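You operate a simulated robot arm through the tools that you are given. There is no shell and no other tool. Be economical: measure what you need, move in short steps, check, and stop when the job is done.

The job below is to be done with a simulated two-armed robot. You get a single attempt, and the scene is never put back.

## Task
Take the lid off the tub marked "packing" on the top of the frame bench and lay it down there.

The check looks at the end state, three seconds after you hand in, the way a careful person would. Anything else that was tipped, shoved, dropped, spilled or broken makes it a failure. Lids that push on must go on centred and level and be pressed home; caps that screw on are set level and turned clockwise until they are tight.

## Robot
Two 7-joint arms with two-finger parallel grippers on one trunk, on a base that drives. Base frame: it is fixed to the floor where the robot stands at the start and does not move with it; the origin is under the middle of the robot, x ahead of it, y to its left, z up; the surface under the hand at the start is at about z = 0.86. Lengths are in m, angles in rad, forces in N, time in s.
The left shoulder is at the start at [0.07, 0.163, 1.22], the right one opposite. With the tool pointing down near the work surface each hand reaches from about 0.38 to 0.88 m from the robot's upright axis, wherever it stands, measured 20 degrees to its own side. Payload 3.43 kg a hand.
The tool frame of a hand sits at the grasp point between the pads (the TCP): z along the fingers, y along the line on which they close. The tips reach 0.034 m beyond it. Largest opening 0.128 m; finger width 0.024, thickness 0.012; the body of the gripper, 0.048 by 0.13 m, starts 0.096 m behind the TCP.
Orientation is told as [roll, pitch, yaw] about the base's x, y, z axes, in that order, counted from this pose: with the fingers straight down and closing along the base's y, the tool's x points along the base's -x, its y along +y and its z along -z.

## Interface
- The arms move only by the tool apply_moves. It takes "left_deltas", "right_deltas" or both (then of equal length, played together; a hand with none holds still); each is a list of rows, each a list of 7 numbers: the shift along the tool's x, y, z in m, then the turn, a rotation vector about the tool's x, y, z in rad, then the gripper command, from -1 (fully open) to 1 (shut), values between in proportion. In form: [[x, y, z, rx, ry, rz, gripper], ...]. A call has 1 to 20 rows; each row shifts and turns the commanded pose from where the row before left it, along the tool's axes as they then stand. Rows are played at 5 a second. More than 0.05 m and 0.15 rad between two rows, or a gripper value outside its range, and nothing of the call is played. Where a pose cannot be reached the arm comes as near as it can. A force on the tool above 40 N (or 10 N above the force at the start of the call, whichever is more), or a blocked arm, ends the call early, and 0.2 s more pass. Each finger travels about 0.153 m/s and halts on what it meets, pressing with about 27 N; the grip force reading is that of the motor and also rises with nothing between the fingers. The clock runs only during rows and for 0.2 s after the last one: add rows that do not move to give the fingers time. It gives the time, the measured TCP pose, the force on the tool (base axes), the opening and the grip force at its end, in the units of the frame above (readings bear some noise), with the torque about the TCP (base axes, N m) and any sound that the robot's microphone picked up, and new pictures: "show" is both (left out), scene, wrist or none (wrist: the cameras of the hands that moved).
- Cameras (640 x 400 px; columns grow to the right, rows downward): "scene" is now at [0.1257, -0.0376, 1.439]; the picture's right is [-0.45, -0.89, 0.00], its down [-0.58, 0.29, -0.76] and it looks along [0.68, -0.34, -0.65] (base axes); focal length 286 px, centre (320, 200). "left" rides on the left gripper at [0.076, 0.011, -0.16] in its tool frame; the picture's right is [-0.15, 0.99, 0.00], its down [-0.88, -0.13, -0.46] and it looks along [-0.45, -0.07, 0.89] (tool axes); focal length 234 px, centre (320, 200). "right" rides on the right gripper at [0.076, -0.011, -0.16] in its tool frame; the picture's right is [0.15, 0.99, 0.00], its down [-0.88, 0.13, -0.46] and it looks along [-0.45, 0.07, 0.89] (tool axes); focal length 234 px, centre (320, 200). There is no depth. A picture from a camera that has moved, and an enlarged one, comes with that camera's place and axes in the base frame and with its lens.
- move_column(by): slides the trunk up (or, below 0, down) by that many m; the arms and the scene camera ride with it, the base frame stays. It gives what a move gives, with no picture.
- roll_base(legs): drives the robot by 1 to 6 legs, each [ahead, left, turn to the left] in m, m and rad, along the robot's own axes; the way and the turn of a leg run together, so that a leg with both is an arc; at most 1.5 m and 3.142 rad a leg. The arms and the cameras ride along, it lands a little off, and it stops where it bumps. It gives what a move gives, and a new picture of the scene camera.
- turn_head(pan, tilt): turns the head with the scene camera to pan (to the left, within 1.501 rad either way) and tilt (down, from -0.506 to 1.204), counted from straight ahead of the robot. It gives what a move gives, and a new picture of the scene camera.
- zoom(camera, box): a new picture of the part [left, top, right, bottom] of that camera's present view, enlarged. It takes no simulated time.
- job_done(): hands the job in; it is judged then, once.

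Go step by step. Nothing tells you exact positions but the pictures and the camera data: compare them with the known pose of the tool, close in by small moves and look again before you grip or let go. The budget is 120 turns and 260 pictures, counting those below and the enlarged ones. Unless the task says otherwise, let go and move clear before handing in, and close with one line.

The tools are called after ">>>" as name(argument=value, ...) on one line, values as JSON. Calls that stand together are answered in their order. apply_moves: Moves the arms, as the interface text tells. Its arguments: {"type":"object","properties":{"left_deltas":{"type":"array","items":{"type":"array","items":{"type":"number"}}},"right_deltas":{"type":"array","items":{"type":"array","items":{"type":"number"}}},"show":{"type":"string","enum":["both","scene","wrist","none"]}},"required":[]} The other tools are called the same way: move_column (by) slides the trunk up or down; roll_base (legs) drives the base; turn_head (pan, tilt) turns the head that bears the scene camera; zoom (camera, box) takes an enlarged picture of a part of a camera's view; job_done () hands the job in.

At the start:

```text
time_s: 0.0
left_tcp_pos: [0.6345, -0.0388, 1.1061]
left_orientation: [0.001, -0.001, 0.001]
left_contact_force: [-0.8, -0.3, 0.5]
left_torque: [0.01, 0.0, 0.01]
left_grip_width: 0.1279
left_gripper_force: 0.0
right_tcp_pos: [0.3411, -0.4941, 1.146]
right_orientation: [0.0, -0.001, 0.0]
right_contact_force: [0.3, -0.1, -0.1]
right_torque: [0.0, 0.01, 0.0]
right_grip_width: 0.1279
right_gripper_force: 0.2
trunk travel left (down, up): [-0.7, 0.24]
robot x, y, heading: [0.0011, 0.0031, -0.001]
head pan, tilt: [-0.463, 0.703]
```

scene: 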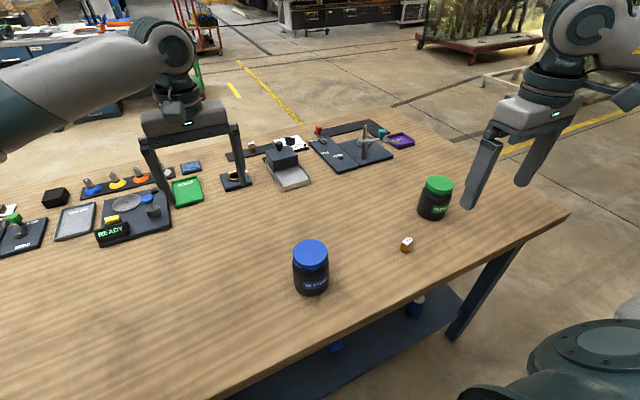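
right: 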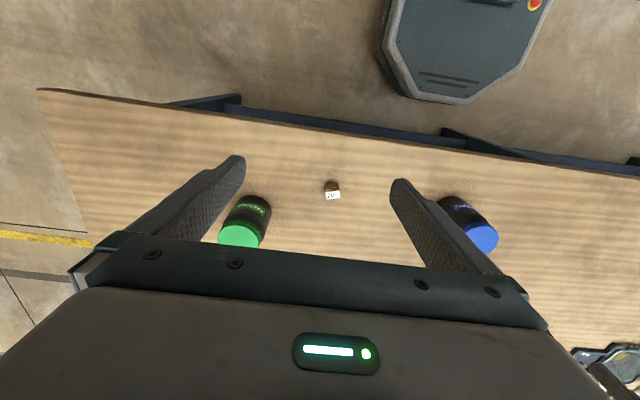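
left: 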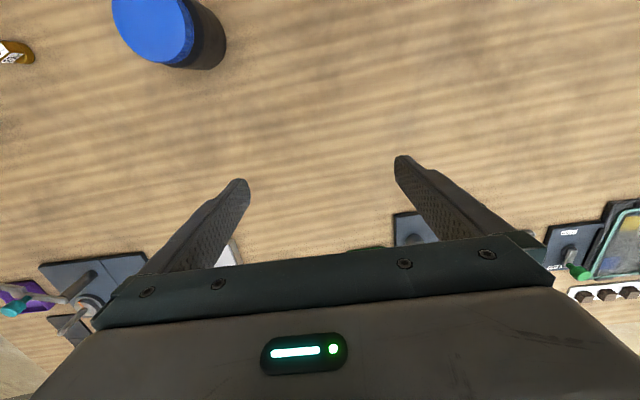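

I see two tubs, one with a blue lid and one with a green lid; I need to read their labels before choosing.

>>> zoom(camera="scene", box=[270, 220, 350, 310])

>>> zoom(camera="scene", box=[400, 160, 480, 260])

>>> zoom(camera="right", box=[200, 170, 300, 260])

>>> zoom(camera="right", box=[420, 170, 520, 260])

```text
4.44 times, centred on (310, 265) of scene
camera zoom: at [0.1257, -0.0376, 1.439], right [-0.45, -0.89, 0.0], down [-0.58, 0.29, -0.76], along [0.68, -0.34, -0.65], focal length 1271 px, centre (364, -89)
```

zoom: 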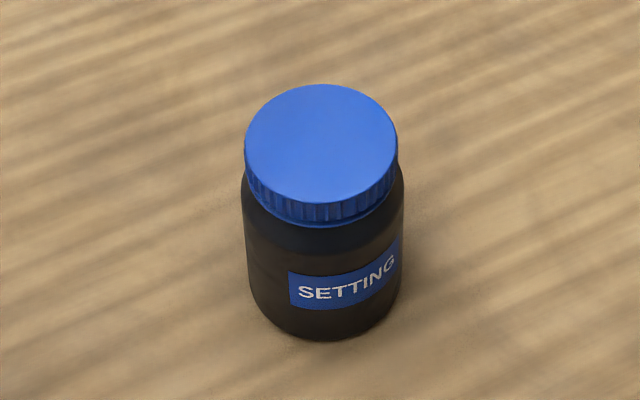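

```text
4.00 times, centred on (440, 210) of scene
camera zoom: at [0.1257, -0.0376, 1.439], right [-0.45, -0.89, 0.0], down [-0.58, 0.29, -0.76], along [0.68, -0.34, -0.65], focal length 1144 px, centre (-160, 160)
```

zoom: 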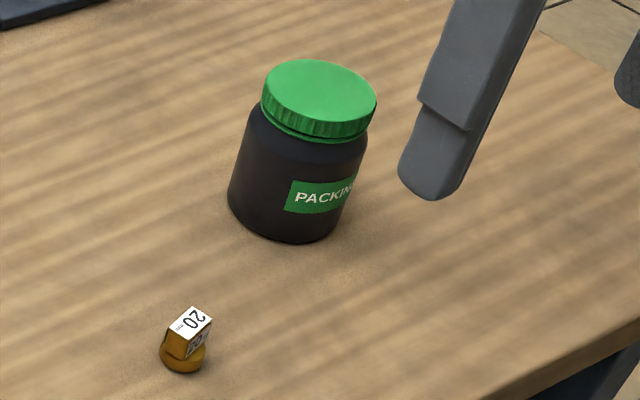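

```text
4.44 times, centred on (250, 215) of right
camera zoom: at [0.2673, -0.5065, 1.3054], right [-0.15, 0.99, 0.0], down [0.88, 0.13, 0.46], along [0.45, 0.07, -0.89], focal length 1041 px, centre (631, 133)
```

zoom: 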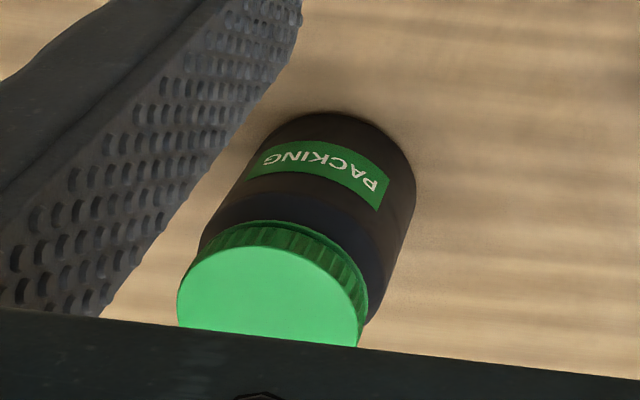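

```text
4.44 times, centred on (470, 215) of right
camera zoom: at [0.2673, -0.5065, 1.3054], right [-0.15, 0.99, 0.0], down [0.88, 0.13, 0.46], along [0.45, 0.07, -0.89], focal length 1041 px, centre (-347, 133)
```

zoom: 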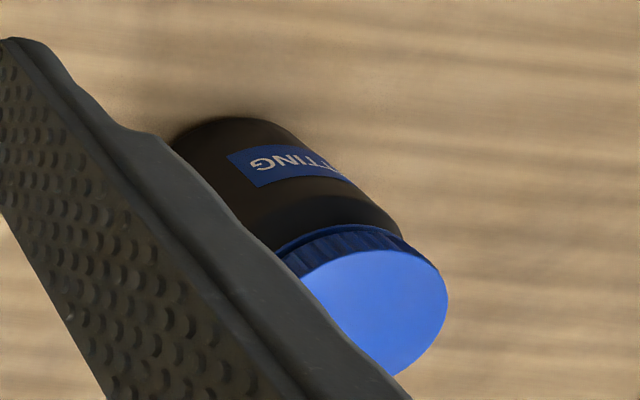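

The green-lidded tub is "PACKING": by triangulation its lid top is at about (0.54, -0.61, 0.96), about 0.078 m across and ribbed. I'll drive right along the bench so that both arms can reach it.

>>> roll_base(legs=[[0, -0.48, 0]])

```text
time_s: 2.8
left_tcp_pos: [0.6334, -0.5102, 1.1067]
left_orientation: [0.001, -0.001, 0.0]
left_contact_force: [0.1, 0.0, 0.2]
left_torque: [0.01, -0.01, -0.03]
left_grip_width: 0.1278
left_gripper_force: 0.1
right_tcp_pos: [0.3427, -0.9663, 1.1462]
right_orientation: [0.0, 0.0, 0.001]
right_contact_force: [0.0, 0.3, 0.2]
right_torque: [-0.01, -0.02, -0.01]
right_grip_width: 0.1279
right_gripper_force: 0.0
trunk travel left (down, up): [-0.7, 0.24]
robot x, y, heading: [-0.0038, -0.4753, -0.003]
head pan, tilt: [-0.463, 0.703]
camera scene: at [0.1255, -0.5086, 1.439], right [-0.45, -0.89, 0.0], down [-0.58, 0.29, -0.76], along [0.68, -0.34, -0.65], focal length 286 px, centre (320, 200)
```

scene: 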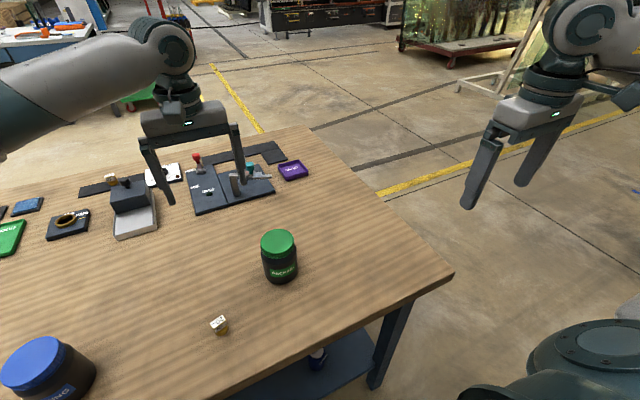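

The tub's position holds at (0.540, -0.612). I'll pull the left hand aside and bring the right hand over the lid, staying high.

>>> apply_moves(left_deltas=[[0.01, 0.02, -0.005, 0, 0, 0, -1], [0.01, 0.02, -0.005, 0, 0, 0, -1], [0.01, 0.02, -0.005, 0, 0, 0, -1], [0.01, 0.02, -0.005, 0, 0, 0, -1], [0.01, 0.02, -0.005, 0, 0, 0, -1], [0.01, 0.02, -0.005, 0, 0, 0, -1], [0.01, 0.02, -0.005, 0, 0, 0, -1], [0.01, 0.02, -0.005, 0, 0, 0, -1], [0.01, 0.02, -0.005, 0, 0, 0, -1], [0.01, 0.02, -0.005, 0, 0, 0, -1], [0, 0, 0, 0, 0, 0, -1]], right_deltas=[[-0.0197, 0.0354, 0.006, 0, 0, 0, -1], [-0.0197, 0.0354, 0.006, 0, 0, 0, -1], [-0.0197, 0.0354, 0.006, 0, 0, 0, -1], [-0.0197, 0.0354, 0.006, 0, 0, 0, -1], [-0.0197, 0.0354, 0.006, 0, 0, 0, -1], [-0.0197, 0.0354, 0.006, 0, 0, 0, -1], [-0.0197, 0.0354, 0.006, 0, 0, 0, -1], [-0.0197, 0.0354, 0.006, 0, 0, 0, -1], [-0.0197, 0.0354, 0.006, 0, 0, 0, -1], [-0.0197, 0.0354, 0.006, 0, 0, 0, -1], [0, 0, 0, 0, 0, 0, -1]])

```text
time_s: 5.2
left_tcp_pos: [0.5328, -0.3121, 1.1562]
left_orientation: [0.001, -0.001, 0.0]
left_contact_force: [0.4, 0.6, 0.2]
left_torque: [0.03, 0.01, -0.02]
left_grip_width: 0.128
left_gripper_force: 0.1
right_tcp_pos: [0.5377, -0.6155, 1.0869]
right_orientation: [0.002, -0.001, -0.001]
right_contact_force: [0.5, -0.9, 0.2]
right_torque: [0.04, -0.03, 0.0]
right_grip_width: 0.128
right_gripper_force: 0.0
trunk travel left (down, up): [-0.7, 0.24]
robot x, y, heading: [-0.0012, -0.4683, -0.004]
head pan, tilt: [-0.463, 0.703]
camera scene: at [0.1253, -0.5106, 1.4389], right [-0.45, -0.89, 0.0], down [-0.58, 0.29, -0.76], along [0.68, -0.34, -0.65], focal length 286 px, centre (320, 200)
camera right: at [0.4625, -0.6266, 1.2458], right [-0.14, 0.99, 0.0], down [0.88, 0.13, 0.46], along [0.45, 0.07, -0.89], focal length 234 px, centre (320, 200)
camera left: at [0.4578, -0.3013, 1.3192], right [0.15, 0.99, 0.0], down [0.88, -0.13, 0.46], along [0.45, -0.07, -0.89], focal length 234 px, centre (320, 200)
```

scene: 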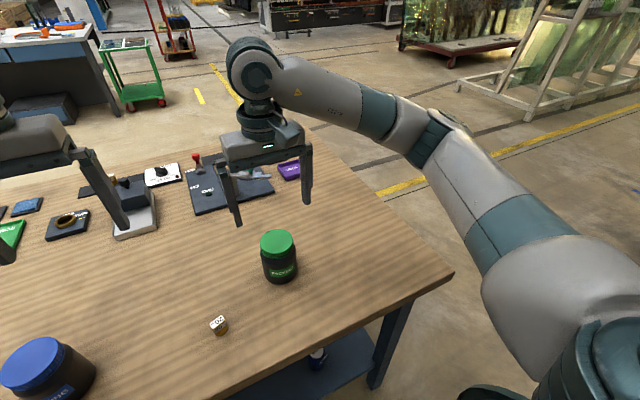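
right: 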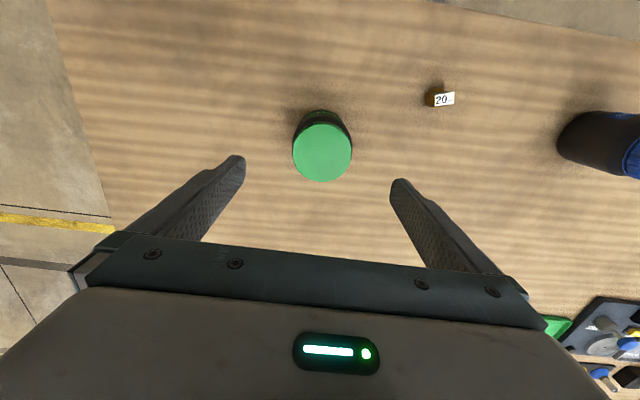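
left: 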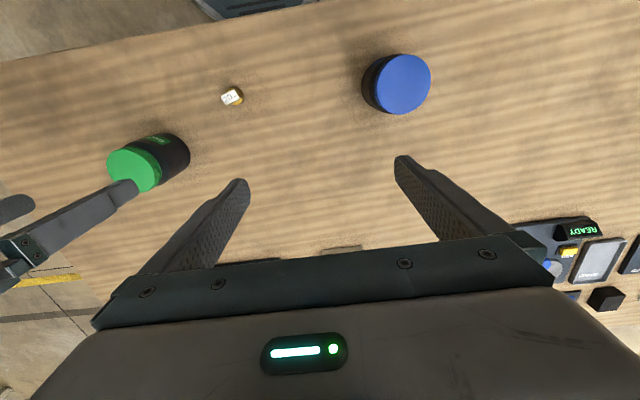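

The right-hand view puts the lid centre at about (0.541, -0.612), roughly 0.074 m across. I'll look closely at the rim for signs of how it closes.

>>> zoom(camera="scene", box=[250, 220, 310, 290])

>>> zoom(camera="right", box=[280, 100, 364, 190])

```text
5.71 times, centred on (280, 255) of scene
camera zoom: at [0.1253, -0.5106, 1.4389], right [-0.45, -0.89, 0.0], down [-0.58, 0.29, -0.76], along [0.68, -0.34, -0.65], focal length 1634 px, centre (549, -114)
```

zoom: 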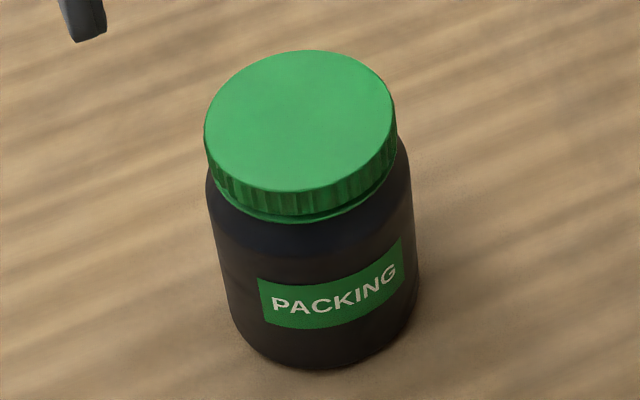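

```text
4.44 times, centred on (322, 145) of right
camera zoom: at [0.4625, -0.6266, 1.2458], right [-0.14, 0.99, 0.0], down [0.88, 0.13, 0.46], along [0.45, 0.07, -0.89], focal length 1041 px, centre (311, 444)
```

zoom: 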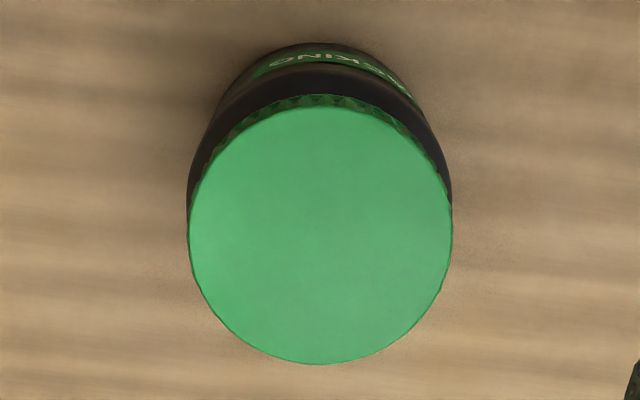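

It's a ribbed screw cap with a ring below it, so I need one hand to hold the body and the other to turn. I'll reorient the left hand, raised and aside, so its fingers point along -y, tilted slightly down with its camera on top.

>>> apply_moves(left_deltas=[[0, 0, 0, 0, 0, -0.1428, -1], [0, 0, 0, 0, 0, -0.1428, -1], [0, 0, 0, 0, 0, -0.1428, -1], [0, 0, 0, 0, 0, -0.1428, -1], [0, 0, 0, 0, 0, -0.1428, -1], [0, 0, 0, 0, 0, -0.1428, -1], [0, 0, 0, 0, 0, -0.1428, -1], [0, 0, 0, 0, 0, -0.1428, -1], [0, 0, 0, 0, 0, -0.1428, -1], [0, 0, 0, 0, 0, -0.1428, -1], [0, 0, 0, 0, 0, -0.1428, -1], [0, 0, 0, 0, 0.14, 0, -1], [0, 0, 0, 0, 0.14, 0, -1], [0, 0, 0, 0, 0.14, 0, -1], [0, 0, 0, 0, 0.14, 0, -1], [0, 0, 0, 0, 0.14, 0, -1], [0, 0, 0, 0, 0.14, 0, -1], [0, 0, 0, 0, 0.14, 0, -1], [0, 0, 0, 0, 0.14, 0, -1], [0, 0, 0, 0, 0, 0, -1]])

```text
time_s: 9.4
left_tcp_pos: [0.5339, -0.3119, 1.1559]
left_orientation: [0.002, 1.12, 1.574]
left_contact_force: [0.7, -0.9, 0.4]
left_torque: [0.01, 0.0, 0.03]
left_grip_width: 0.1281
left_gripper_force: 0.0
right_tcp_pos: [0.5387, -0.6133, 1.0879]
right_orientation: [-0.001, -0.001, -0.001]
right_contact_force: [0.1, -0.6, -1.0]
right_torque: [-0.01, -0.03, 0.0]
right_grip_width: 0.1278
right_gripper_force: 0.1
trunk travel left (down, up): [-0.7, 0.24]
robot x, y, heading: [-0.0016, -0.4697, -0.002]
head pan, tilt: [-0.463, 0.703]
camera scene: at [0.1256, -0.5093, 1.439], right [-0.45, -0.89, 0.0], down [-0.58, 0.29, -0.76], along [0.68, -0.34, -0.65], focal length 286 px, centre (320, 200)
camera left: at [0.5227, -0.2, 1.2955], right [-0.99, 0.06, -0.13], down [0.13, 0.79, -0.59], along [0.07, -0.61, -0.79], focal length 234 px, centre (320, 200)
```

scene: 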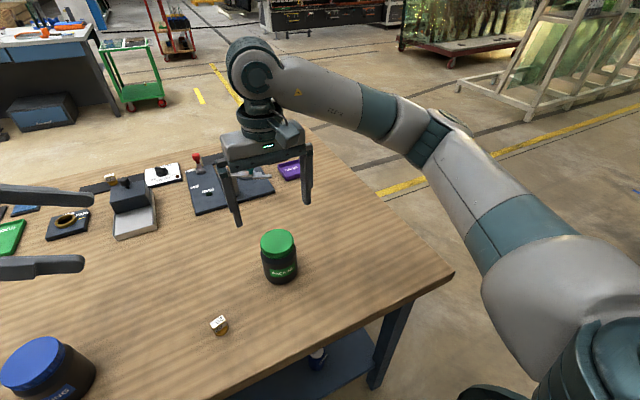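
left: 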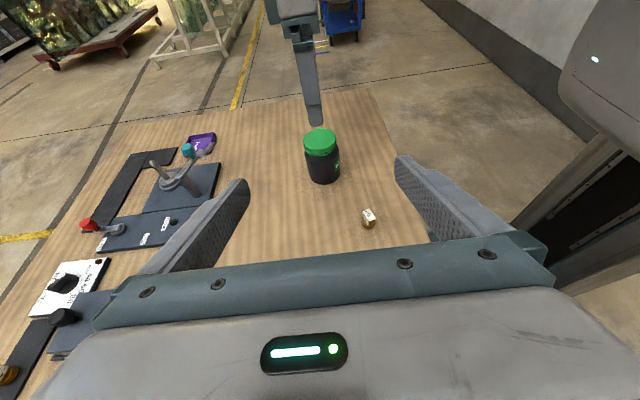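

The orientation was reached. Now I'll tilt a bit flatter, narrow the left fingers and move to a standoff 0.15 m back from the tub along the finger axis.

>>> apply_moves(left_deltas=[[0, 0, 0, 0, 0.14, 0, -0.7], [-0.0223, -0.001, 0.03, 0, 0, 0, -0.7], [-0.0223, -0.001, 0.03, 0, 0, 0, -0.7], [-0.0223, -0.001, 0.03, 0, 0, 0, -0.7], [-0.0223, -0.001, 0.03, 0, 0, 0, -0.7], [-0.0223, -0.001, 0.03, 0, 0, 0, -0.7], [-0.0223, -0.001, 0.03, 0, 0, 0, -0.7], [-0.0223, -0.001, 0.03, 0, 0, 0, -0.7], [0, 0, 0, 0, 0, 0, -0.7]])

```text
time_s: 11.4
left_tcp_pos: [0.5406, -0.4582, 0.9613]
left_orientation: [-0.099, 1.262, 1.486]
left_contact_force: [-0.3, -0.3, -0.3]
left_torque: [-0.02, 0.01, 0.0]
left_grip_width: 0.1088
left_gripper_force: 0.0
right_tcp_pos: [0.5297, -0.6133, 1.0924]
right_orientation: [0.002, -0.007, 0.002]
right_contact_force: [0.4, -0.1, 0.0]
right_torque: [0.02, 0.02, -0.05]
right_grip_width: 0.1282
right_gripper_force: 0.0
trunk travel left (down, up): [-0.7, 0.24]
robot x, y, heading: [-0.0024, -0.4721, 0.002]
head pan, tilt: [-0.463, 0.703]
camera scene: at [0.1159, -0.51, 1.4418], right [-0.45, -0.9, 0.0], down [-0.57, 0.29, -0.77], along [0.69, -0.34, -0.64], focal length 286 px, centre (320, 200)
camera left: at [0.5255, -0.3295, 1.0834], right [-0.98, 0.04, -0.17], down [0.14, 0.7, -0.7], along [0.09, -0.71, -0.7], focal length 234 px, centre (320, 200)
```

scene: 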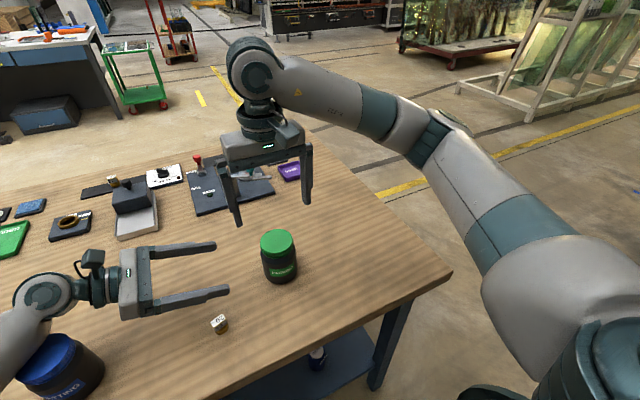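
left: 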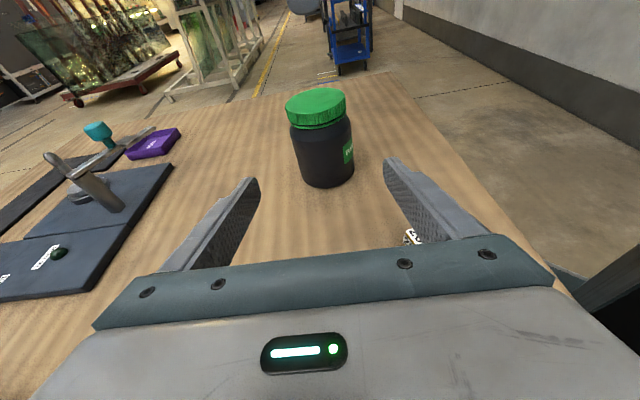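

The robot's body has shifted slightly and the left hand stopped 2 cm high, so the left arm may be leaning on something. I'll check the blue tub and the forearm before moving.

>>> zoom(camera="scene", box=[0, 240, 240, 400])

>>> turn_head(pan=0.3, tilt=0.95)

```text
2.50 times, centred on (120, 320) of scene
camera zoom: at [0.1159, -0.51, 1.4418], right [-0.45, -0.9, 0.0], down [-0.57, 0.29, -0.77], along [0.69, -0.34, -0.64], focal length 715 px, centre (820, -100)
```

zoom: 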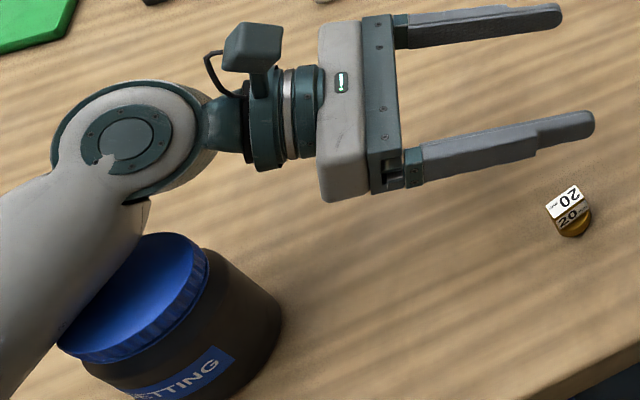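

```text
time_s: 12.5
left_tcp_pos: [0.5399, -0.4578, 0.9611]
left_orientation: [-0.107, 1.261, 1.479]
left_contact_force: [-0.3, 0.6, 0.0]
left_torque: [0.0, 0.0, 0.0]
left_grip_width: 0.1087
left_gripper_force: 0.1
right_tcp_pos: [0.5284, -0.615, 1.0915]
right_orientation: [0.001, -0.01, -0.001]
right_contact_force: [1.1, 0.1, 0.6]
right_torque: [-0.01, 0.0, 0.03]
right_grip_width: 0.128
right_gripper_force: 0.0
trunk travel left (down, up): [-0.7, 0.24]
robot x, y, heading: [-0.0038, -0.4693, -0.004]
head pan, tilt: [0.3, 0.949]
camera scene: at [0.1073, -0.4511, 1.4209], right [0.29, -0.96, 0.0], down [-0.77, -0.24, -0.59], along [0.56, 0.17, -0.81], focal length 286 px, centre (320, 200)
```

scene: 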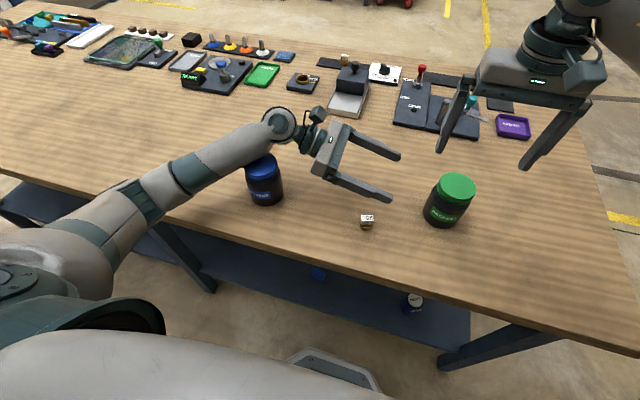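

The left forearm is resting on the blue tub and table edge. I'll lift straight up at once.

>>> apply_moves(left_deltas=[[0.0286, 0, -0.0092, 0, 0, 0, -0.7], [0.0286, 0, -0.0092, 0, 0, 0, -0.7], [0.0286, 0, -0.0092, 0, 0, 0, -0.7], [0.0286, 0, -0.0092, 0, 0, 0, -0.7], [0.0286, 0, -0.0092, 0, 0, 0, -0.7], [0.0286, 0, -0.0092, 0, 0, 0, -0.7], [0, 0, 0, 0, 0, 0, -0.7]])

>>> zoom(camera="scene", box=[220, 130, 320, 220])

```text
time_s: 14.1
left_tcp_pos: [0.5402, -0.4622, 1.1222]
left_orientation: [0.002, 1.26, 1.573]
left_contact_force: [0.7, 0.1, 0.3]
left_torque: [0.03, -0.02, -0.01]
left_grip_width: 0.1088
left_gripper_force: 0.0
right_tcp_pos: [0.5374, -0.613, 1.0858]
right_orientation: [0.001, -0.001, 0.0]
right_contact_force: [0.1, -0.3, -0.2]
right_torque: [-0.01, 0.01, 0.02]
right_grip_width: 0.128
right_gripper_force: 0.0
trunk travel left (down, up): [-0.7, 0.24]
robot x, y, heading: [0.0034, -0.4722, -0.0]
head pan, tilt: [0.3, 0.949]
camera scene: at [0.1192, -0.4492, 1.4195], right [0.3, -0.96, 0.0], down [-0.78, -0.24, -0.58], along [0.56, 0.17, -0.81], focal length 286 px, centre (320, 200)
camera left: at [0.53, -0.3334, 1.2451], right [-0.99, 0.04, -0.14], down [0.13, 0.7, -0.7], along [0.07, -0.71, -0.7], focal length 234 px, centre (320, 200)
```

scene: 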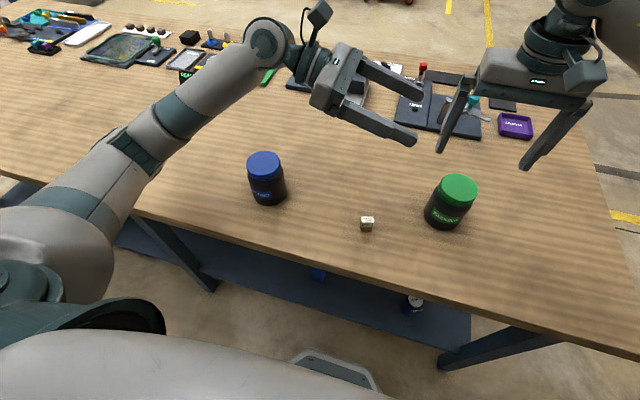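
left: 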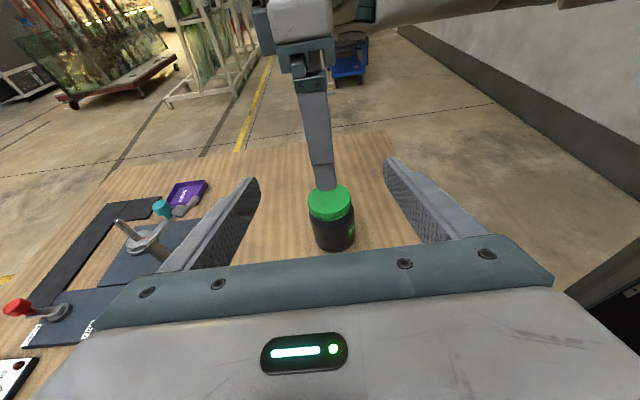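

```text
4.44 times, centred on (270, 175) of scene
camera zoom: at [0.1192, -0.4492, 1.4195], right [0.3, -0.96, 0.0], down [-0.78, -0.24, -0.58], along [0.56, 0.17, -0.81], focal length 1271 px, centre (542, 311)
```

zoom: 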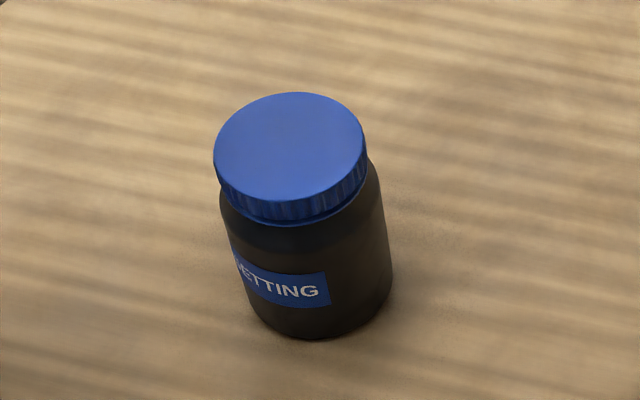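

The blue tub still stands upright, but it may have moved a little. I'll repeat the earlier head view to compare.

>>> turn_head(pan=-0.463, tilt=0.703)

>>> zoom(camera="scene", box=[0, 220, 320, 400])

```text
time_s: 15.2
left_tcp_pos: [0.541, -0.4627, 1.1213]
left_orientation: [0.002, 1.26, 1.574]
left_contact_force: [-0.1, -0.3, -0.1]
left_torque: [-0.02, -0.02, -0.01]
left_grip_width: 0.1087
left_gripper_force: 0.3
right_tcp_pos: [0.537, -0.6139, 1.0868]
right_orientation: [-0.001, 0.001, 0.001]
right_contact_force: [0.1, 0.1, -0.8]
right_torque: [0.02, -0.03, -0.01]
right_grip_width: 0.128
right_gripper_force: 0.2
trunk travel left (down, up): [-0.7, 0.24]
robot x, y, heading: [-0.001, -0.4758, 0.0]
head pan, tilt: [-0.463, 0.703]
camera scene: at [0.1256, -0.5087, 1.439], right [-0.45, -0.9, 0.0], down [-0.58, 0.29, -0.76], along [0.68, -0.34, -0.65], focal length 286 px, centre (320, 200)
```

scene: 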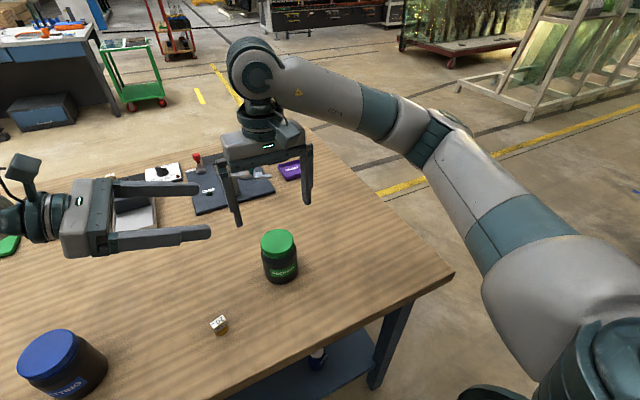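

```text
2.00 times, centred on (160, 310) of scene
camera zoom: at [0.1256, -0.5087, 1.439], right [-0.45, -0.9, 0.0], down [-0.58, 0.29, -0.76], along [0.68, -0.34, -0.65], focal length 572 px, centre (640, -20)
```

zoom: 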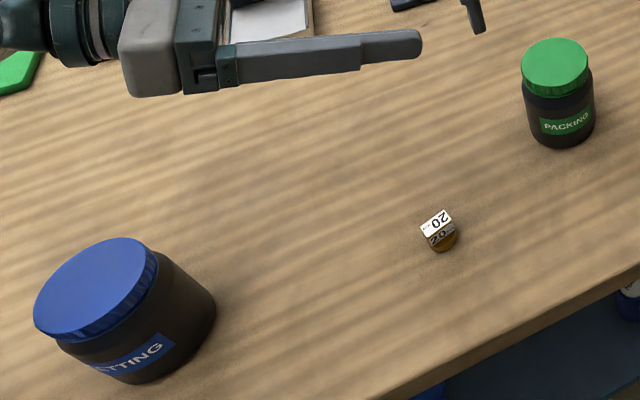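

Compared with the earlier view, the blue tub slid about 1.6 cm toward -y; it was at (0.479, -0.192). I'll put it back by closing the left fingers around its original centre, then take a steeper diagonal approach to the packing tub. First I'll return the left hand to vertical.

>>> apply_moves(left_deltas=[[0.0036, 0, -0.038, 0, 0, 0, -1], [0.0036, 0, -0.038, 0, 0, 0, -1], [0.0036, 0, -0.038, 0, 0, 0, -1], [0.0036, 0, -0.038, 0, 0, 0, -1], [0, 0, 0, 0, -0.14, 0, -1], [0, 0, 0, 0, -0.14, 0, -1], [0, 0, 0, 0, -0.14, 0, -1], [0, 0, 0, 0, -0.14, 0, -1], [0, 0, 0, 0, -0.14, 0, -1], [0, 0, 0, 0, -0.14, 0, -1], [0, 0, 0, 0, -0.14, 0, -1], [0, 0, 0, 0, -0.14, 0, -1], [0, 0, 0, 0, -0.14, 0, -1], [0, 0, 0, 0, 0, 0.145, -1], [0, 0, 0, 0, 0, 0.145, -1], [0, 0, 0, 0, 0, 0.145, -1], [0, 0, 0, 0, 0, 0.145, -1], [0, 0, 0, 0, 0, 0.145, -1], [0, 0, 0, 0, 0, 0.145, -1]], show="none")

>>> apply_moves(left_deltas=[[0, 0, 0, 0, 0, 0.1408, -1], [0, 0, 0, 0, 0, 0.1408, -1], [0, 0, 0, 0, 0, 0.1408, -1], [0, 0, 0, 0, 0, 0.1408, -1], [0, 0, 0, 0, 0, 0.1408, -1], [0, 0, 0, 0, 0, 0, -1]], show="none")

```text
time_s: 19.2
left_tcp_pos: [0.5403, -0.3231, 1.1825]
left_orientation: [0.001, -0.001, 0.701]
left_contact_force: [0.2, -0.1, 0.3]
left_torque: [-0.01, 0.02, 0.01]
left_grip_width: 0.1279
left_gripper_force: 0.0
right_tcp_pos: [0.5378, -0.6122, 1.0867]
right_orientation: [0.001, 0.001, 0.001]
right_contact_force: [0.4, 0.4, 0.6]
right_torque: [0.01, 0.01, 0.0]
right_grip_width: 0.1281
right_gripper_force: 0.1
trunk travel left (down, up): [-0.7, 0.24]
robot x, y, heading: [0.002, -0.4704, -0.004]
head pan, tilt: [-0.463, 0.703]
```

```text
time_s: 20.6
left_tcp_pos: [0.5414, -0.3222, 1.1825]
left_orientation: [0.0, 0.001, -0.005]
left_contact_force: [-0.5, -0.1, -0.1]
left_torque: [-0.05, 0.0, -0.03]
left_grip_width: 0.128
left_gripper_force: 0.0
right_tcp_pos: [0.538, -0.6135, 1.0865]
right_orientation: [0.001, 0.0, 0.0]
right_contact_force: [0.3, 0.7, -0.1]
right_torque: [-0.01, 0.04, 0.0]
right_grip_width: 0.1281
right_gripper_force: 0.1
trunk travel left (down, up): [-0.7, 0.24]
robot x, y, heading: [0.0018, -0.4704, 0.003]
head pan, tilt: [-0.463, 0.703]
```

Next, move over the blue tub and look.

>>> apply_moves(left_deltas=[[0.0126, 0.0236, 0.024, 0, 0, 0, -1], [0.0126, 0.0236, 0.024, 0, 0, 0, -1], [0.0126, 0.0236, 0.024, 0, 0, 0, -1], [0.0126, 0.0236, 0.024, 0, 0, 0, -1], [0.0126, 0.0236, 0.024, 0, 0, 0, -1], [0, 0, 0, 0, 0, 0, -1]], show="wrist")

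>>> zoom(camera="left", box=[240, 90, 400, 190])

```text
time_s: 22.0
left_tcp_pos: [0.479, -0.2051, 1.063]
left_orientation: [0.0, 0.0, -0.004]
left_contact_force: [-0.1, 1.2, -0.2]
left_torque: [0.01, 0.04, 0.02]
left_grip_width: 0.1281
left_gripper_force: 0.1
right_tcp_pos: [0.5389, -0.6145, 1.0853]
right_orientation: [0.0, 0.002, 0.0]
right_contact_force: [0.0, -0.5, 0.2]
right_torque: [0.0, -0.01, -0.01]
right_grip_width: 0.1281
right_gripper_force: 0.1
trunk travel left (down, up): [-0.7, 0.24]
robot x, y, heading: [-0.0, -0.4763, -0.005]
head pan, tilt: [-0.463, 0.703]
camera left: at [0.403, -0.1937, 1.2249], right [0.15, 0.99, 0.0], down [0.88, -0.13, 0.45], along [0.45, -0.07, -0.89], focal length 234 px, centre (320, 200)
```

left: 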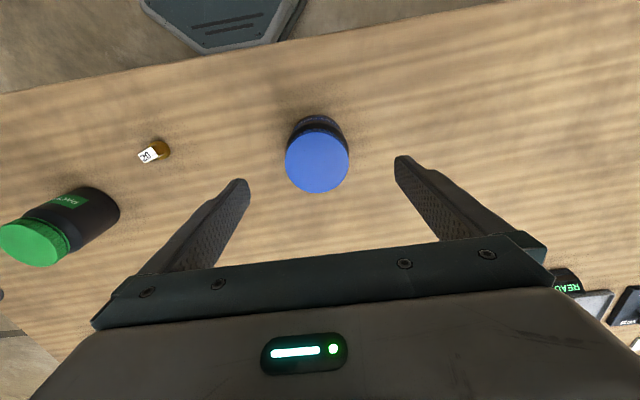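

```text
4.00 times, centred on (320, 140) of left
camera zoom: at [0.403, -0.1937, 1.2249], right [0.15, 0.99, 0.0], down [0.88, -0.13, 0.45], along [0.45, -0.07, -0.89], focal length 937 px, centre (320, 440)
```

zoom: 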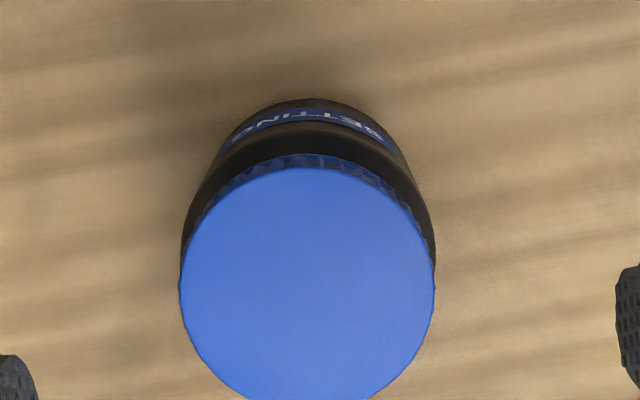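

The blue tub now sits at about (0.484, -0.209). I'll straddle it low, grip the body gently, slide it back to (0.480, -0.192) and release.

>>> apply_moves(left_deltas=[[-0.001, -0.0008, 0.031, 0, 0, 0, -1], [-0.001, -0.0008, 0.031, 0, 0, 0, -1], [-0.001, -0.0008, 0.031, 0, 0, 0, -1], [-0.001, -0.0008, 0.031, 0, 0, 0, -1], [-0.001, -0.0008, 0.031, 0, 0, 0, -1], [0, 0, 0, 0, 0, 0, -1]], show="both")

```text
time_s: 23.4
left_tcp_pos: [0.4807, -0.2082, 0.9085]
left_orientation: [0.001, 0.0, -0.004]
left_contact_force: [-0.4, 0.0, -0.1]
left_torque: [0.0, 0.01, 0.01]
left_grip_width: 0.1282
left_gripper_force: 0.1
right_tcp_pos: [0.5367, -0.6132, 1.0864]
right_orientation: [-0.001, 0.0, -0.001]
right_contact_force: [-1.0, -0.2, -0.3]
right_torque: [-0.01, 0.0, 0.01]
right_grip_width: 0.1282
right_gripper_force: 0.0
trunk travel left (down, up): [-0.7, 0.24]
robot x, y, heading: [0.0002, -0.4689, -0.001]
head pan, tilt: [-0.463, 0.703]
camera scene: at [0.1254, -0.5089, 1.439], right [-0.45, -0.89, 0.0], down [-0.58, 0.29, -0.76], along [0.68, -0.34, -0.65], focal length 286 px, centre (320, 200)
camera left: at [0.4064, -0.1966, 1.0704], right [0.15, 0.99, 0.0], down [0.88, -0.13, 0.46], along [0.45, -0.07, -0.89], focal length 234 px, centre (320, 200)
```

scene: 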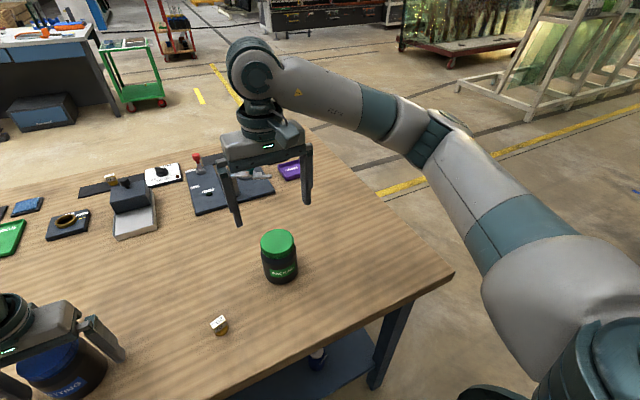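
left: 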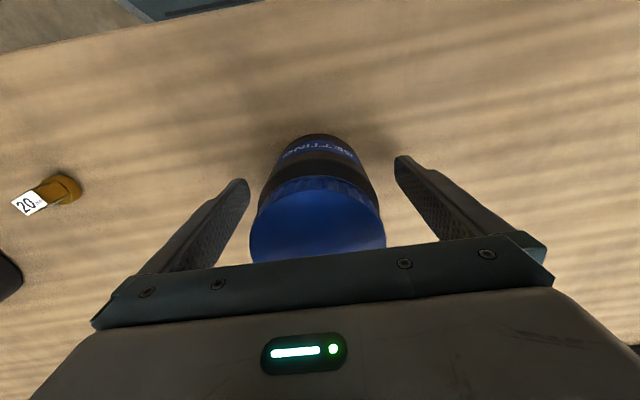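

The tub is centred between the fingers. I'll grip, slide 1.6 cm and open.

>>> apply_moves(left_deltas=[[0, 0, 0, 0, 0, 0, -0.5], [0, 0, 0, 0, 0, 0, -0.3], [0, 0, 0, 0, 0, 0, -0.2], [0, 0, 0, 0, 0, 0, -0.2], [0.001, 0.004, 0, 0, 0, 0, -0.2], [0.001, 0.004, 0, 0, 0, 0, -0.2], [0.001, 0.004, 0, 0, 0, 0, -0.2], [0.001, 0.004, 0, 0, 0, 0, -0.2], [0, 0, 0, 0, 0, 0, -0.2]], show="none")

```text
time_s: 25.4
left_tcp_pos: [0.4779, -0.1921, 0.9094]
left_orientation: [0.0, -0.002, -0.004]
left_contact_force: [-0.2, -2.6, 5.3]
left_torque: [-0.01, 0.09, 0.0]
left_grip_width: 0.0787
left_gripper_force: 27.3
right_tcp_pos: [0.5372, -0.6146, 1.0877]
right_orientation: [0.0, 0.001, 0.0]
right_contact_force: [0.1, -1.5, -0.3]
right_torque: [0.02, -0.05, 0.0]
right_grip_width: 0.1281
right_gripper_force: 0.1
trunk travel left (down, up): [-0.7, 0.24]
robot x, y, heading: [-0.0016, -0.4724, -0.003]
head pan, tilt: [-0.463, 0.703]
```

It's gripped at 0.079 m and moved. Release, rise and check.

>>> apply_moves(left_deltas=[[0, 0, 0, 0, 0, 0, -0.5], [0, 0, 0, 0, 0, 0, -1], [0, 0, 0, 0, 0, 0, -1], [0, 0, -0.03, 0, 0, 0, -1], [0, 0, -0.04, 0, 0, 0, -1], [0, 0, -0.045, 0, 0, 0, -1], [0, 0, -0.045, 0, 0, 0, -1], [0, 0, -0.045, 0, 0, 0, -1], [0, 0, -0.045, 0, 0, 0, -1], [0, 0, -0.045, 0, 0, 0, -1], [0, 0, 0, 0, 0, 0, -1]], show="both")

```text
time_s: 27.8
left_tcp_pos: [0.4801, -0.1916, 1.204]
left_orientation: [-0.001, 0.002, -0.004]
left_contact_force: [-0.5, 0.8, 0.1]
left_torque: [0.01, 0.04, -0.01]
left_grip_width: 0.1279
left_gripper_force: 0.0
right_tcp_pos: [0.5388, -0.6135, 1.0868]
right_orientation: [0.0, 0.001, 0.0]
right_contact_force: [0.1, 0.1, -0.6]
right_torque: [-0.05, 0.01, -0.01]
right_grip_width: 0.1282
right_gripper_force: 0.0
trunk travel left (down, up): [-0.7, 0.24]
robot x, y, heading: [0.0005, -0.4739, -0.001]
head pan, tilt: [-0.463, 0.703]
camera scene: at [0.1261, -0.5081, 1.4389], right [-0.45, -0.89, 0.0], down [-0.58, 0.29, -0.76], along [0.68, -0.34, -0.65], focal length 286 px, centre (320, 200)
camera left: at [0.4056, -0.18, 1.3655], right [0.15, 0.99, 0.0], down [0.88, -0.13, 0.45], along [0.45, -0.07, -0.89], focal length 234 px, centre (320, 200)
```

scene: 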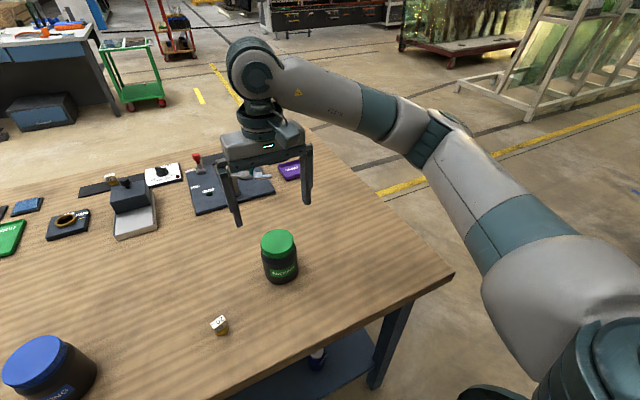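
left: 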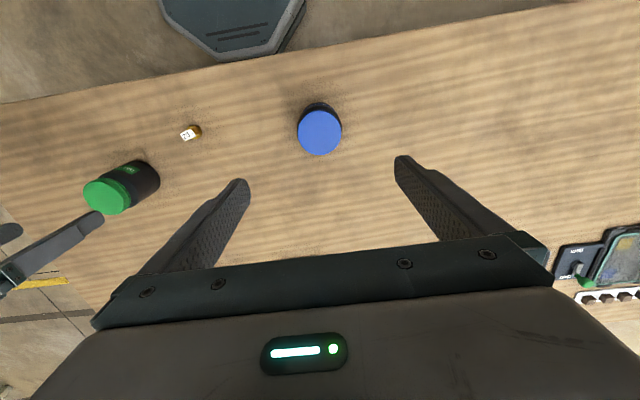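

The blue tub is back where it was, matching the first view to a few mm. Now I'll orient the left hand for a diagonal approach from the robot side, fingers tilted about 54° from vertical, staying high.

>>> apply_moves(left_deltas=[[0, 0, 0, 0, 0, 0.131, -1], [0, 0, 0, 0, 0, 0.131, -1], [0, 0, 0, 0, 0, 0.131, -1], [0, 0, 0, 0, 0, 0.131, -1], [0, 0, 0, 0, 0, 0.131, -1], [0, 0, 0, 0, 0, 0.131, -1], [0, 0, 0, 0, -0.1357, 0, -1], [0, 0, 0, 0, -0.1357, 0, -1], [0, 0, 0, 0, -0.1357, 0, -1], [0, 0, 0, 0, -0.1357, 0, -1], [0, 0, 0, 0, -0.1357, 0, -1], [0, 0, 0, 0, -0.1357, 0, -1], [0, 0, 0, 0, -0.1357, 0, -1], [0.0058, -0.0284, 0.0329, 0, 0, 0, -0.8], [0.0058, -0.0284, 0.0329, 0, 0, 0, -0.8], [0.0058, -0.0284, 0.0329, 0, 0, 0, -0.8], [0.0058, -0.0284, 0.0329, 0, 0, 0, -0.8], [0, 0, 0, 0, 0, 0, -0.8]], show="scene")

```text
time_s: 31.6
left_tcp_pos: [0.5109, -0.3256, 1.1205]
left_orientation: [-0.004, -0.949, -0.788]
left_contact_force: [0.0, 0.0, 0.6]
left_torque: [0.01, 0.0, 0.03]
left_grip_width: 0.1154
left_gripper_force: 0.1
left hand out of reach, approached as far as the arm can: row 15, 16, 17
right_tcp_pos: [0.5363, -0.6131, 1.0882]
right_orientation: [-0.001, 0.0, 0.0]
right_contact_force: [-0.4, 0.2, -0.4]
right_torque: [0.0, -0.06, 0.0]
right_grip_width: 0.128
right_gripper_force: 0.0
trunk travel left (down, up): [-0.7, 0.24]
robot x, y, heading: [-0.0006, -0.4738, -0.0]
head pan, tilt: [-0.463, 0.703]
camera scene: at [0.1242, -0.5077, 1.4392], right [-0.45, -0.89, 0.0], down [-0.58, 0.29, -0.76], along [0.68, -0.34, -0.65], focal length 286 px, centre (320, 200)
```

scene: 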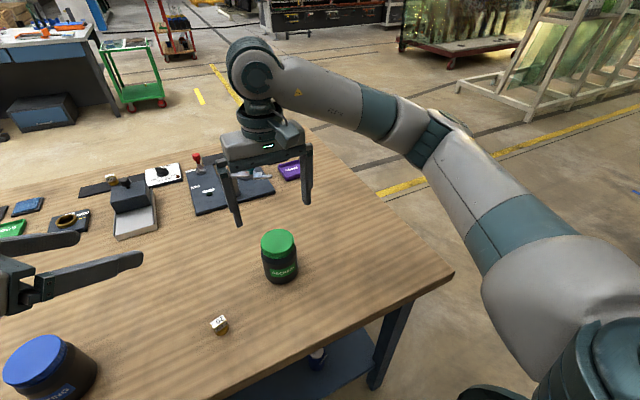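

The left arm is too folded here. I'll back the robot off 0.18 m and shift it 0.13 m right, which puts the tub straight ahead for both arms; both hands are well above everything.

>>> roll_base(legs=[[-0.18, -0.13, 0]])

```text
time_s: 33.3
left_tcp_pos: [0.3321, -0.4583, 1.119]
left_orientation: [-0.004, -0.95, -0.793]
left_contact_force: [0.4, -0.5, 0.0]
left_torque: [-0.03, 0.0, 0.02]
left_grip_width: 0.1151
left_gripper_force: 0.1
right_tcp_pos: [0.3572, -0.7456, 1.0878]
right_orientation: [0.0, 0.001, -0.004]
right_contact_force: [-0.3, 0.2, -0.8]
right_torque: [0.02, -0.04, -0.02]
right_grip_width: 0.1281
right_gripper_force: 0.0
trunk travel left (down, up): [-0.7, 0.24]
robot x, y, heading: [-0.178, -0.6022, 0.0]
head pan, tilt: [-0.463, 0.703]
camera scene: at [-0.0543, -0.6395, 1.439], right [-0.45, -0.89, 0.0], down [-0.58, 0.29, -0.76], along [0.68, -0.34, -0.65], focal length 286 px, centre (320, 200)
```

scene: 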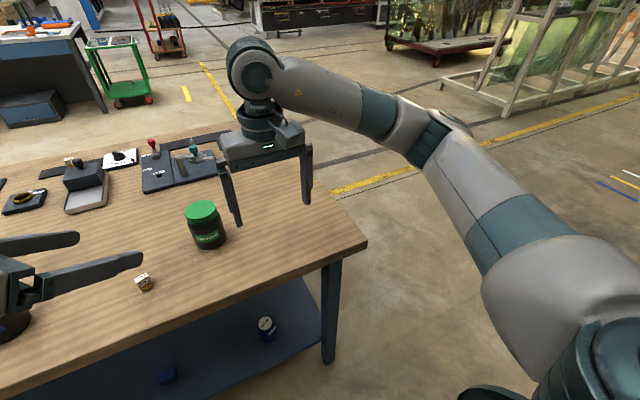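

Now bring the left hand to its standoff on the diagonal.

>>> apply_moves(left_deltas=[[0.0066, 0.0078, 0.0355, 0, 0, 0, -0.8], [0.0066, 0.0078, 0.0355, 0, 0, 0, -0.8], [0.0066, 0.0078, 0.0355, 0, 0, 0, -0.8], [0.0066, 0.0078, 0.0355, 0, 0, 0, -0.8], [0.0066, 0.0078, 0.0355, 0, 0, 0, -0.8], [0, 0, 0, 0, 0, 0, -0.8]])

>>> turn_head(pan=0.0, tilt=0.75)

```text
time_s: 34.7
left_tcp_pos: [0.4476, -0.5202, 0.9873]
left_orientation: [-0.003, -0.949, -0.793]
left_contact_force: [-0.1, 0.0, -0.4]
left_torque: [-0.02, -0.02, -0.02]
left_grip_width: 0.115
left_gripper_force: 0.0
right_tcp_pos: [0.3568, -0.7454, 1.0873]
right_orientation: [-0.001, -0.001, -0.003]
right_contact_force: [0.4, 0.1, -0.3]
right_torque: [-0.04, 0.0, -0.05]
right_grip_width: 0.1277
right_gripper_force: 0.0
trunk travel left (down, up): [-0.7, 0.24]
robot x, y, heading: [-0.1818, -0.6013, -0.003]
head pan, tilt: [-0.463, 0.703]
camera scene: at [-0.0548, -0.6393, 1.4391], right [-0.45, -0.89, 0.0], down [-0.58, 0.29, -0.76], along [0.68, -0.34, -0.65], focal length 286 px, centre (320, 200)
camera left: at [0.3347, -0.3882, 1.021], right [0.77, 0.63, 0.12], down [0.01, -0.19, 0.98], along [0.64, -0.75, -0.15], focal length 234 px, centre (320, 200)
```

scene: 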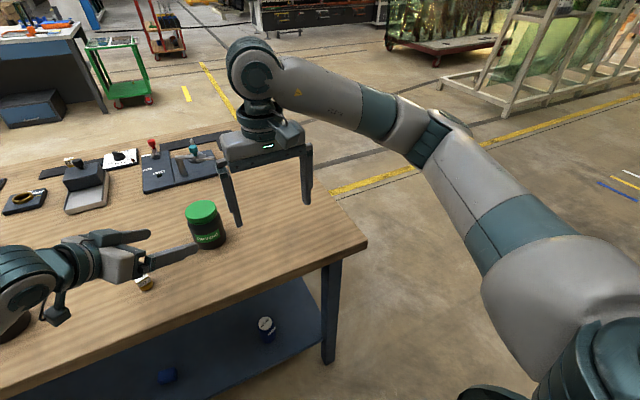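
left: 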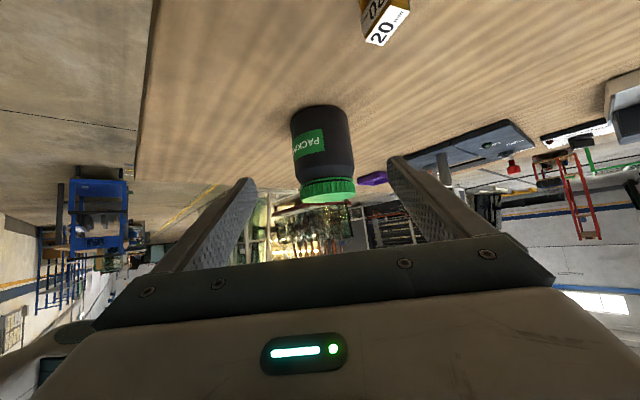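

```text
time_s: 35.6
left_tcp_pos: [0.4473, -0.5203, 0.9877]
left_orientation: [-0.004, -0.949, -0.792]
left_contact_force: [0.5, -0.8, -0.6]
left_torque: [0.0, -0.01, 0.03]
left_grip_width: 0.1151
left_gripper_force: 0.1
right_tcp_pos: [0.3585, -0.7458, 1.087]
right_orientation: [-0.001, 0.001, -0.003]
right_contact_force: [-0.1, 0.1, -0.8]
right_torque: [0.0, 0.02, -0.01]
right_grip_width: 0.1277
right_gripper_force: 0.1
trunk travel left (down, up): [-0.7, 0.24]
robot x, y, heading: [-0.1796, -0.6016, -0.001]
head pan, tilt: [0.0, 0.75]
camera scene: at [-0.0472, -0.602, 1.435], right [0.0, -1.0, 0.0], down [-0.68, 0.0, -0.73], along [0.73, 0.0, -0.68], focal length 286 px, centre (320, 200)
```

scene: 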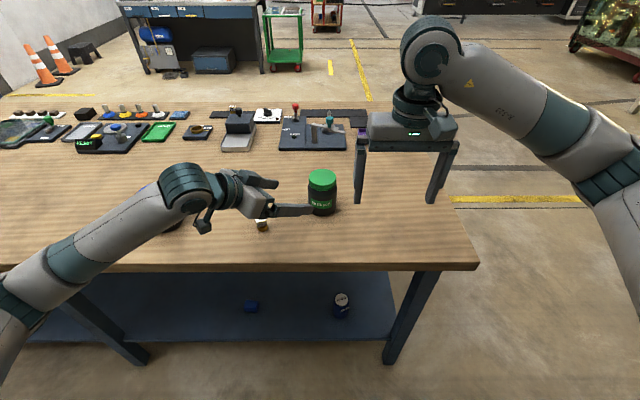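

The wrist camera would pass close to the small "20" weight on this diagonal. I'll turn the left hand to point more straight ahead (yaw about -0.35) and re-align its standoff.

>>> apply_moves(left_deltas=[[0, 0, 0, -0.0895, 0, -0.064, -0.8], [0, 0, 0, -0.0895, 0, -0.064, -0.8], [0, 0, 0, -0.0895, 0, -0.064, -0.8], [0, 0, 0, -0.0895, 0, -0.064, -0.8], [0.0027, -0.0275, 0.0048, 0, 0, 0, -0.8], [0.0027, -0.0275, 0.0048, 0, 0, 0, -0.8], [0, 0, 0, 0, 0, 0, -0.8]])

```text
time_s: 37.2
left_tcp_pos: [0.4332, -0.574, 0.9815]
left_orientation: [-0.005, -0.949, -0.351]
left_contact_force: [0.4, -0.1, -1.5]
left_torque: [-0.02, 0.01, 0.01]
left_grip_width: 0.1153
left_gripper_force: 0.0
right_tcp_pos: [0.3584, -0.7448, 1.0867]
right_orientation: [0.001, 0.0, -0.004]
right_contact_force: [0.2, -0.1, 0.1]
right_torque: [0.0, -0.01, 0.01]
right_grip_width: 0.1277
right_gripper_force: 0.2
trunk travel left (down, up): [-0.7, 0.24]
robot x, y, heading: [-0.1806, -0.6052, -0.003]
head pan, tilt: [0.0, 0.75]
camera scene: at [-0.0472, -0.601, 1.435], right [0.0, -1.0, 0.0], down [-0.68, 0.0, -0.73], along [0.73, 0.0, -0.68], focal length 286 px, centre (320, 200)
camera left: at [0.2746, -0.5027, 1.0145], right [0.42, 0.9, 0.12], down [0.09, -0.17, 0.98], along [0.9, -0.4, -0.15], focal length 234 px, centre (320, 200)
```

scene: 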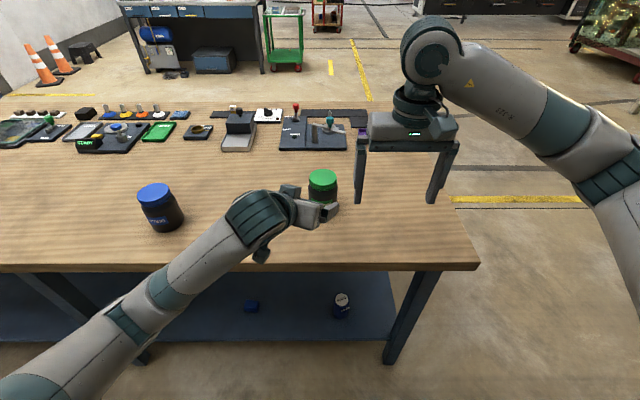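
left: 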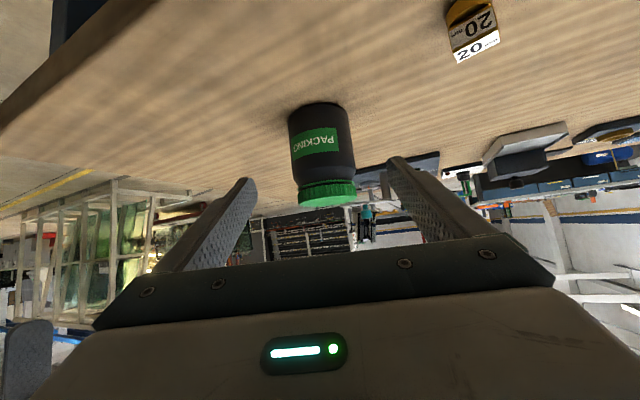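

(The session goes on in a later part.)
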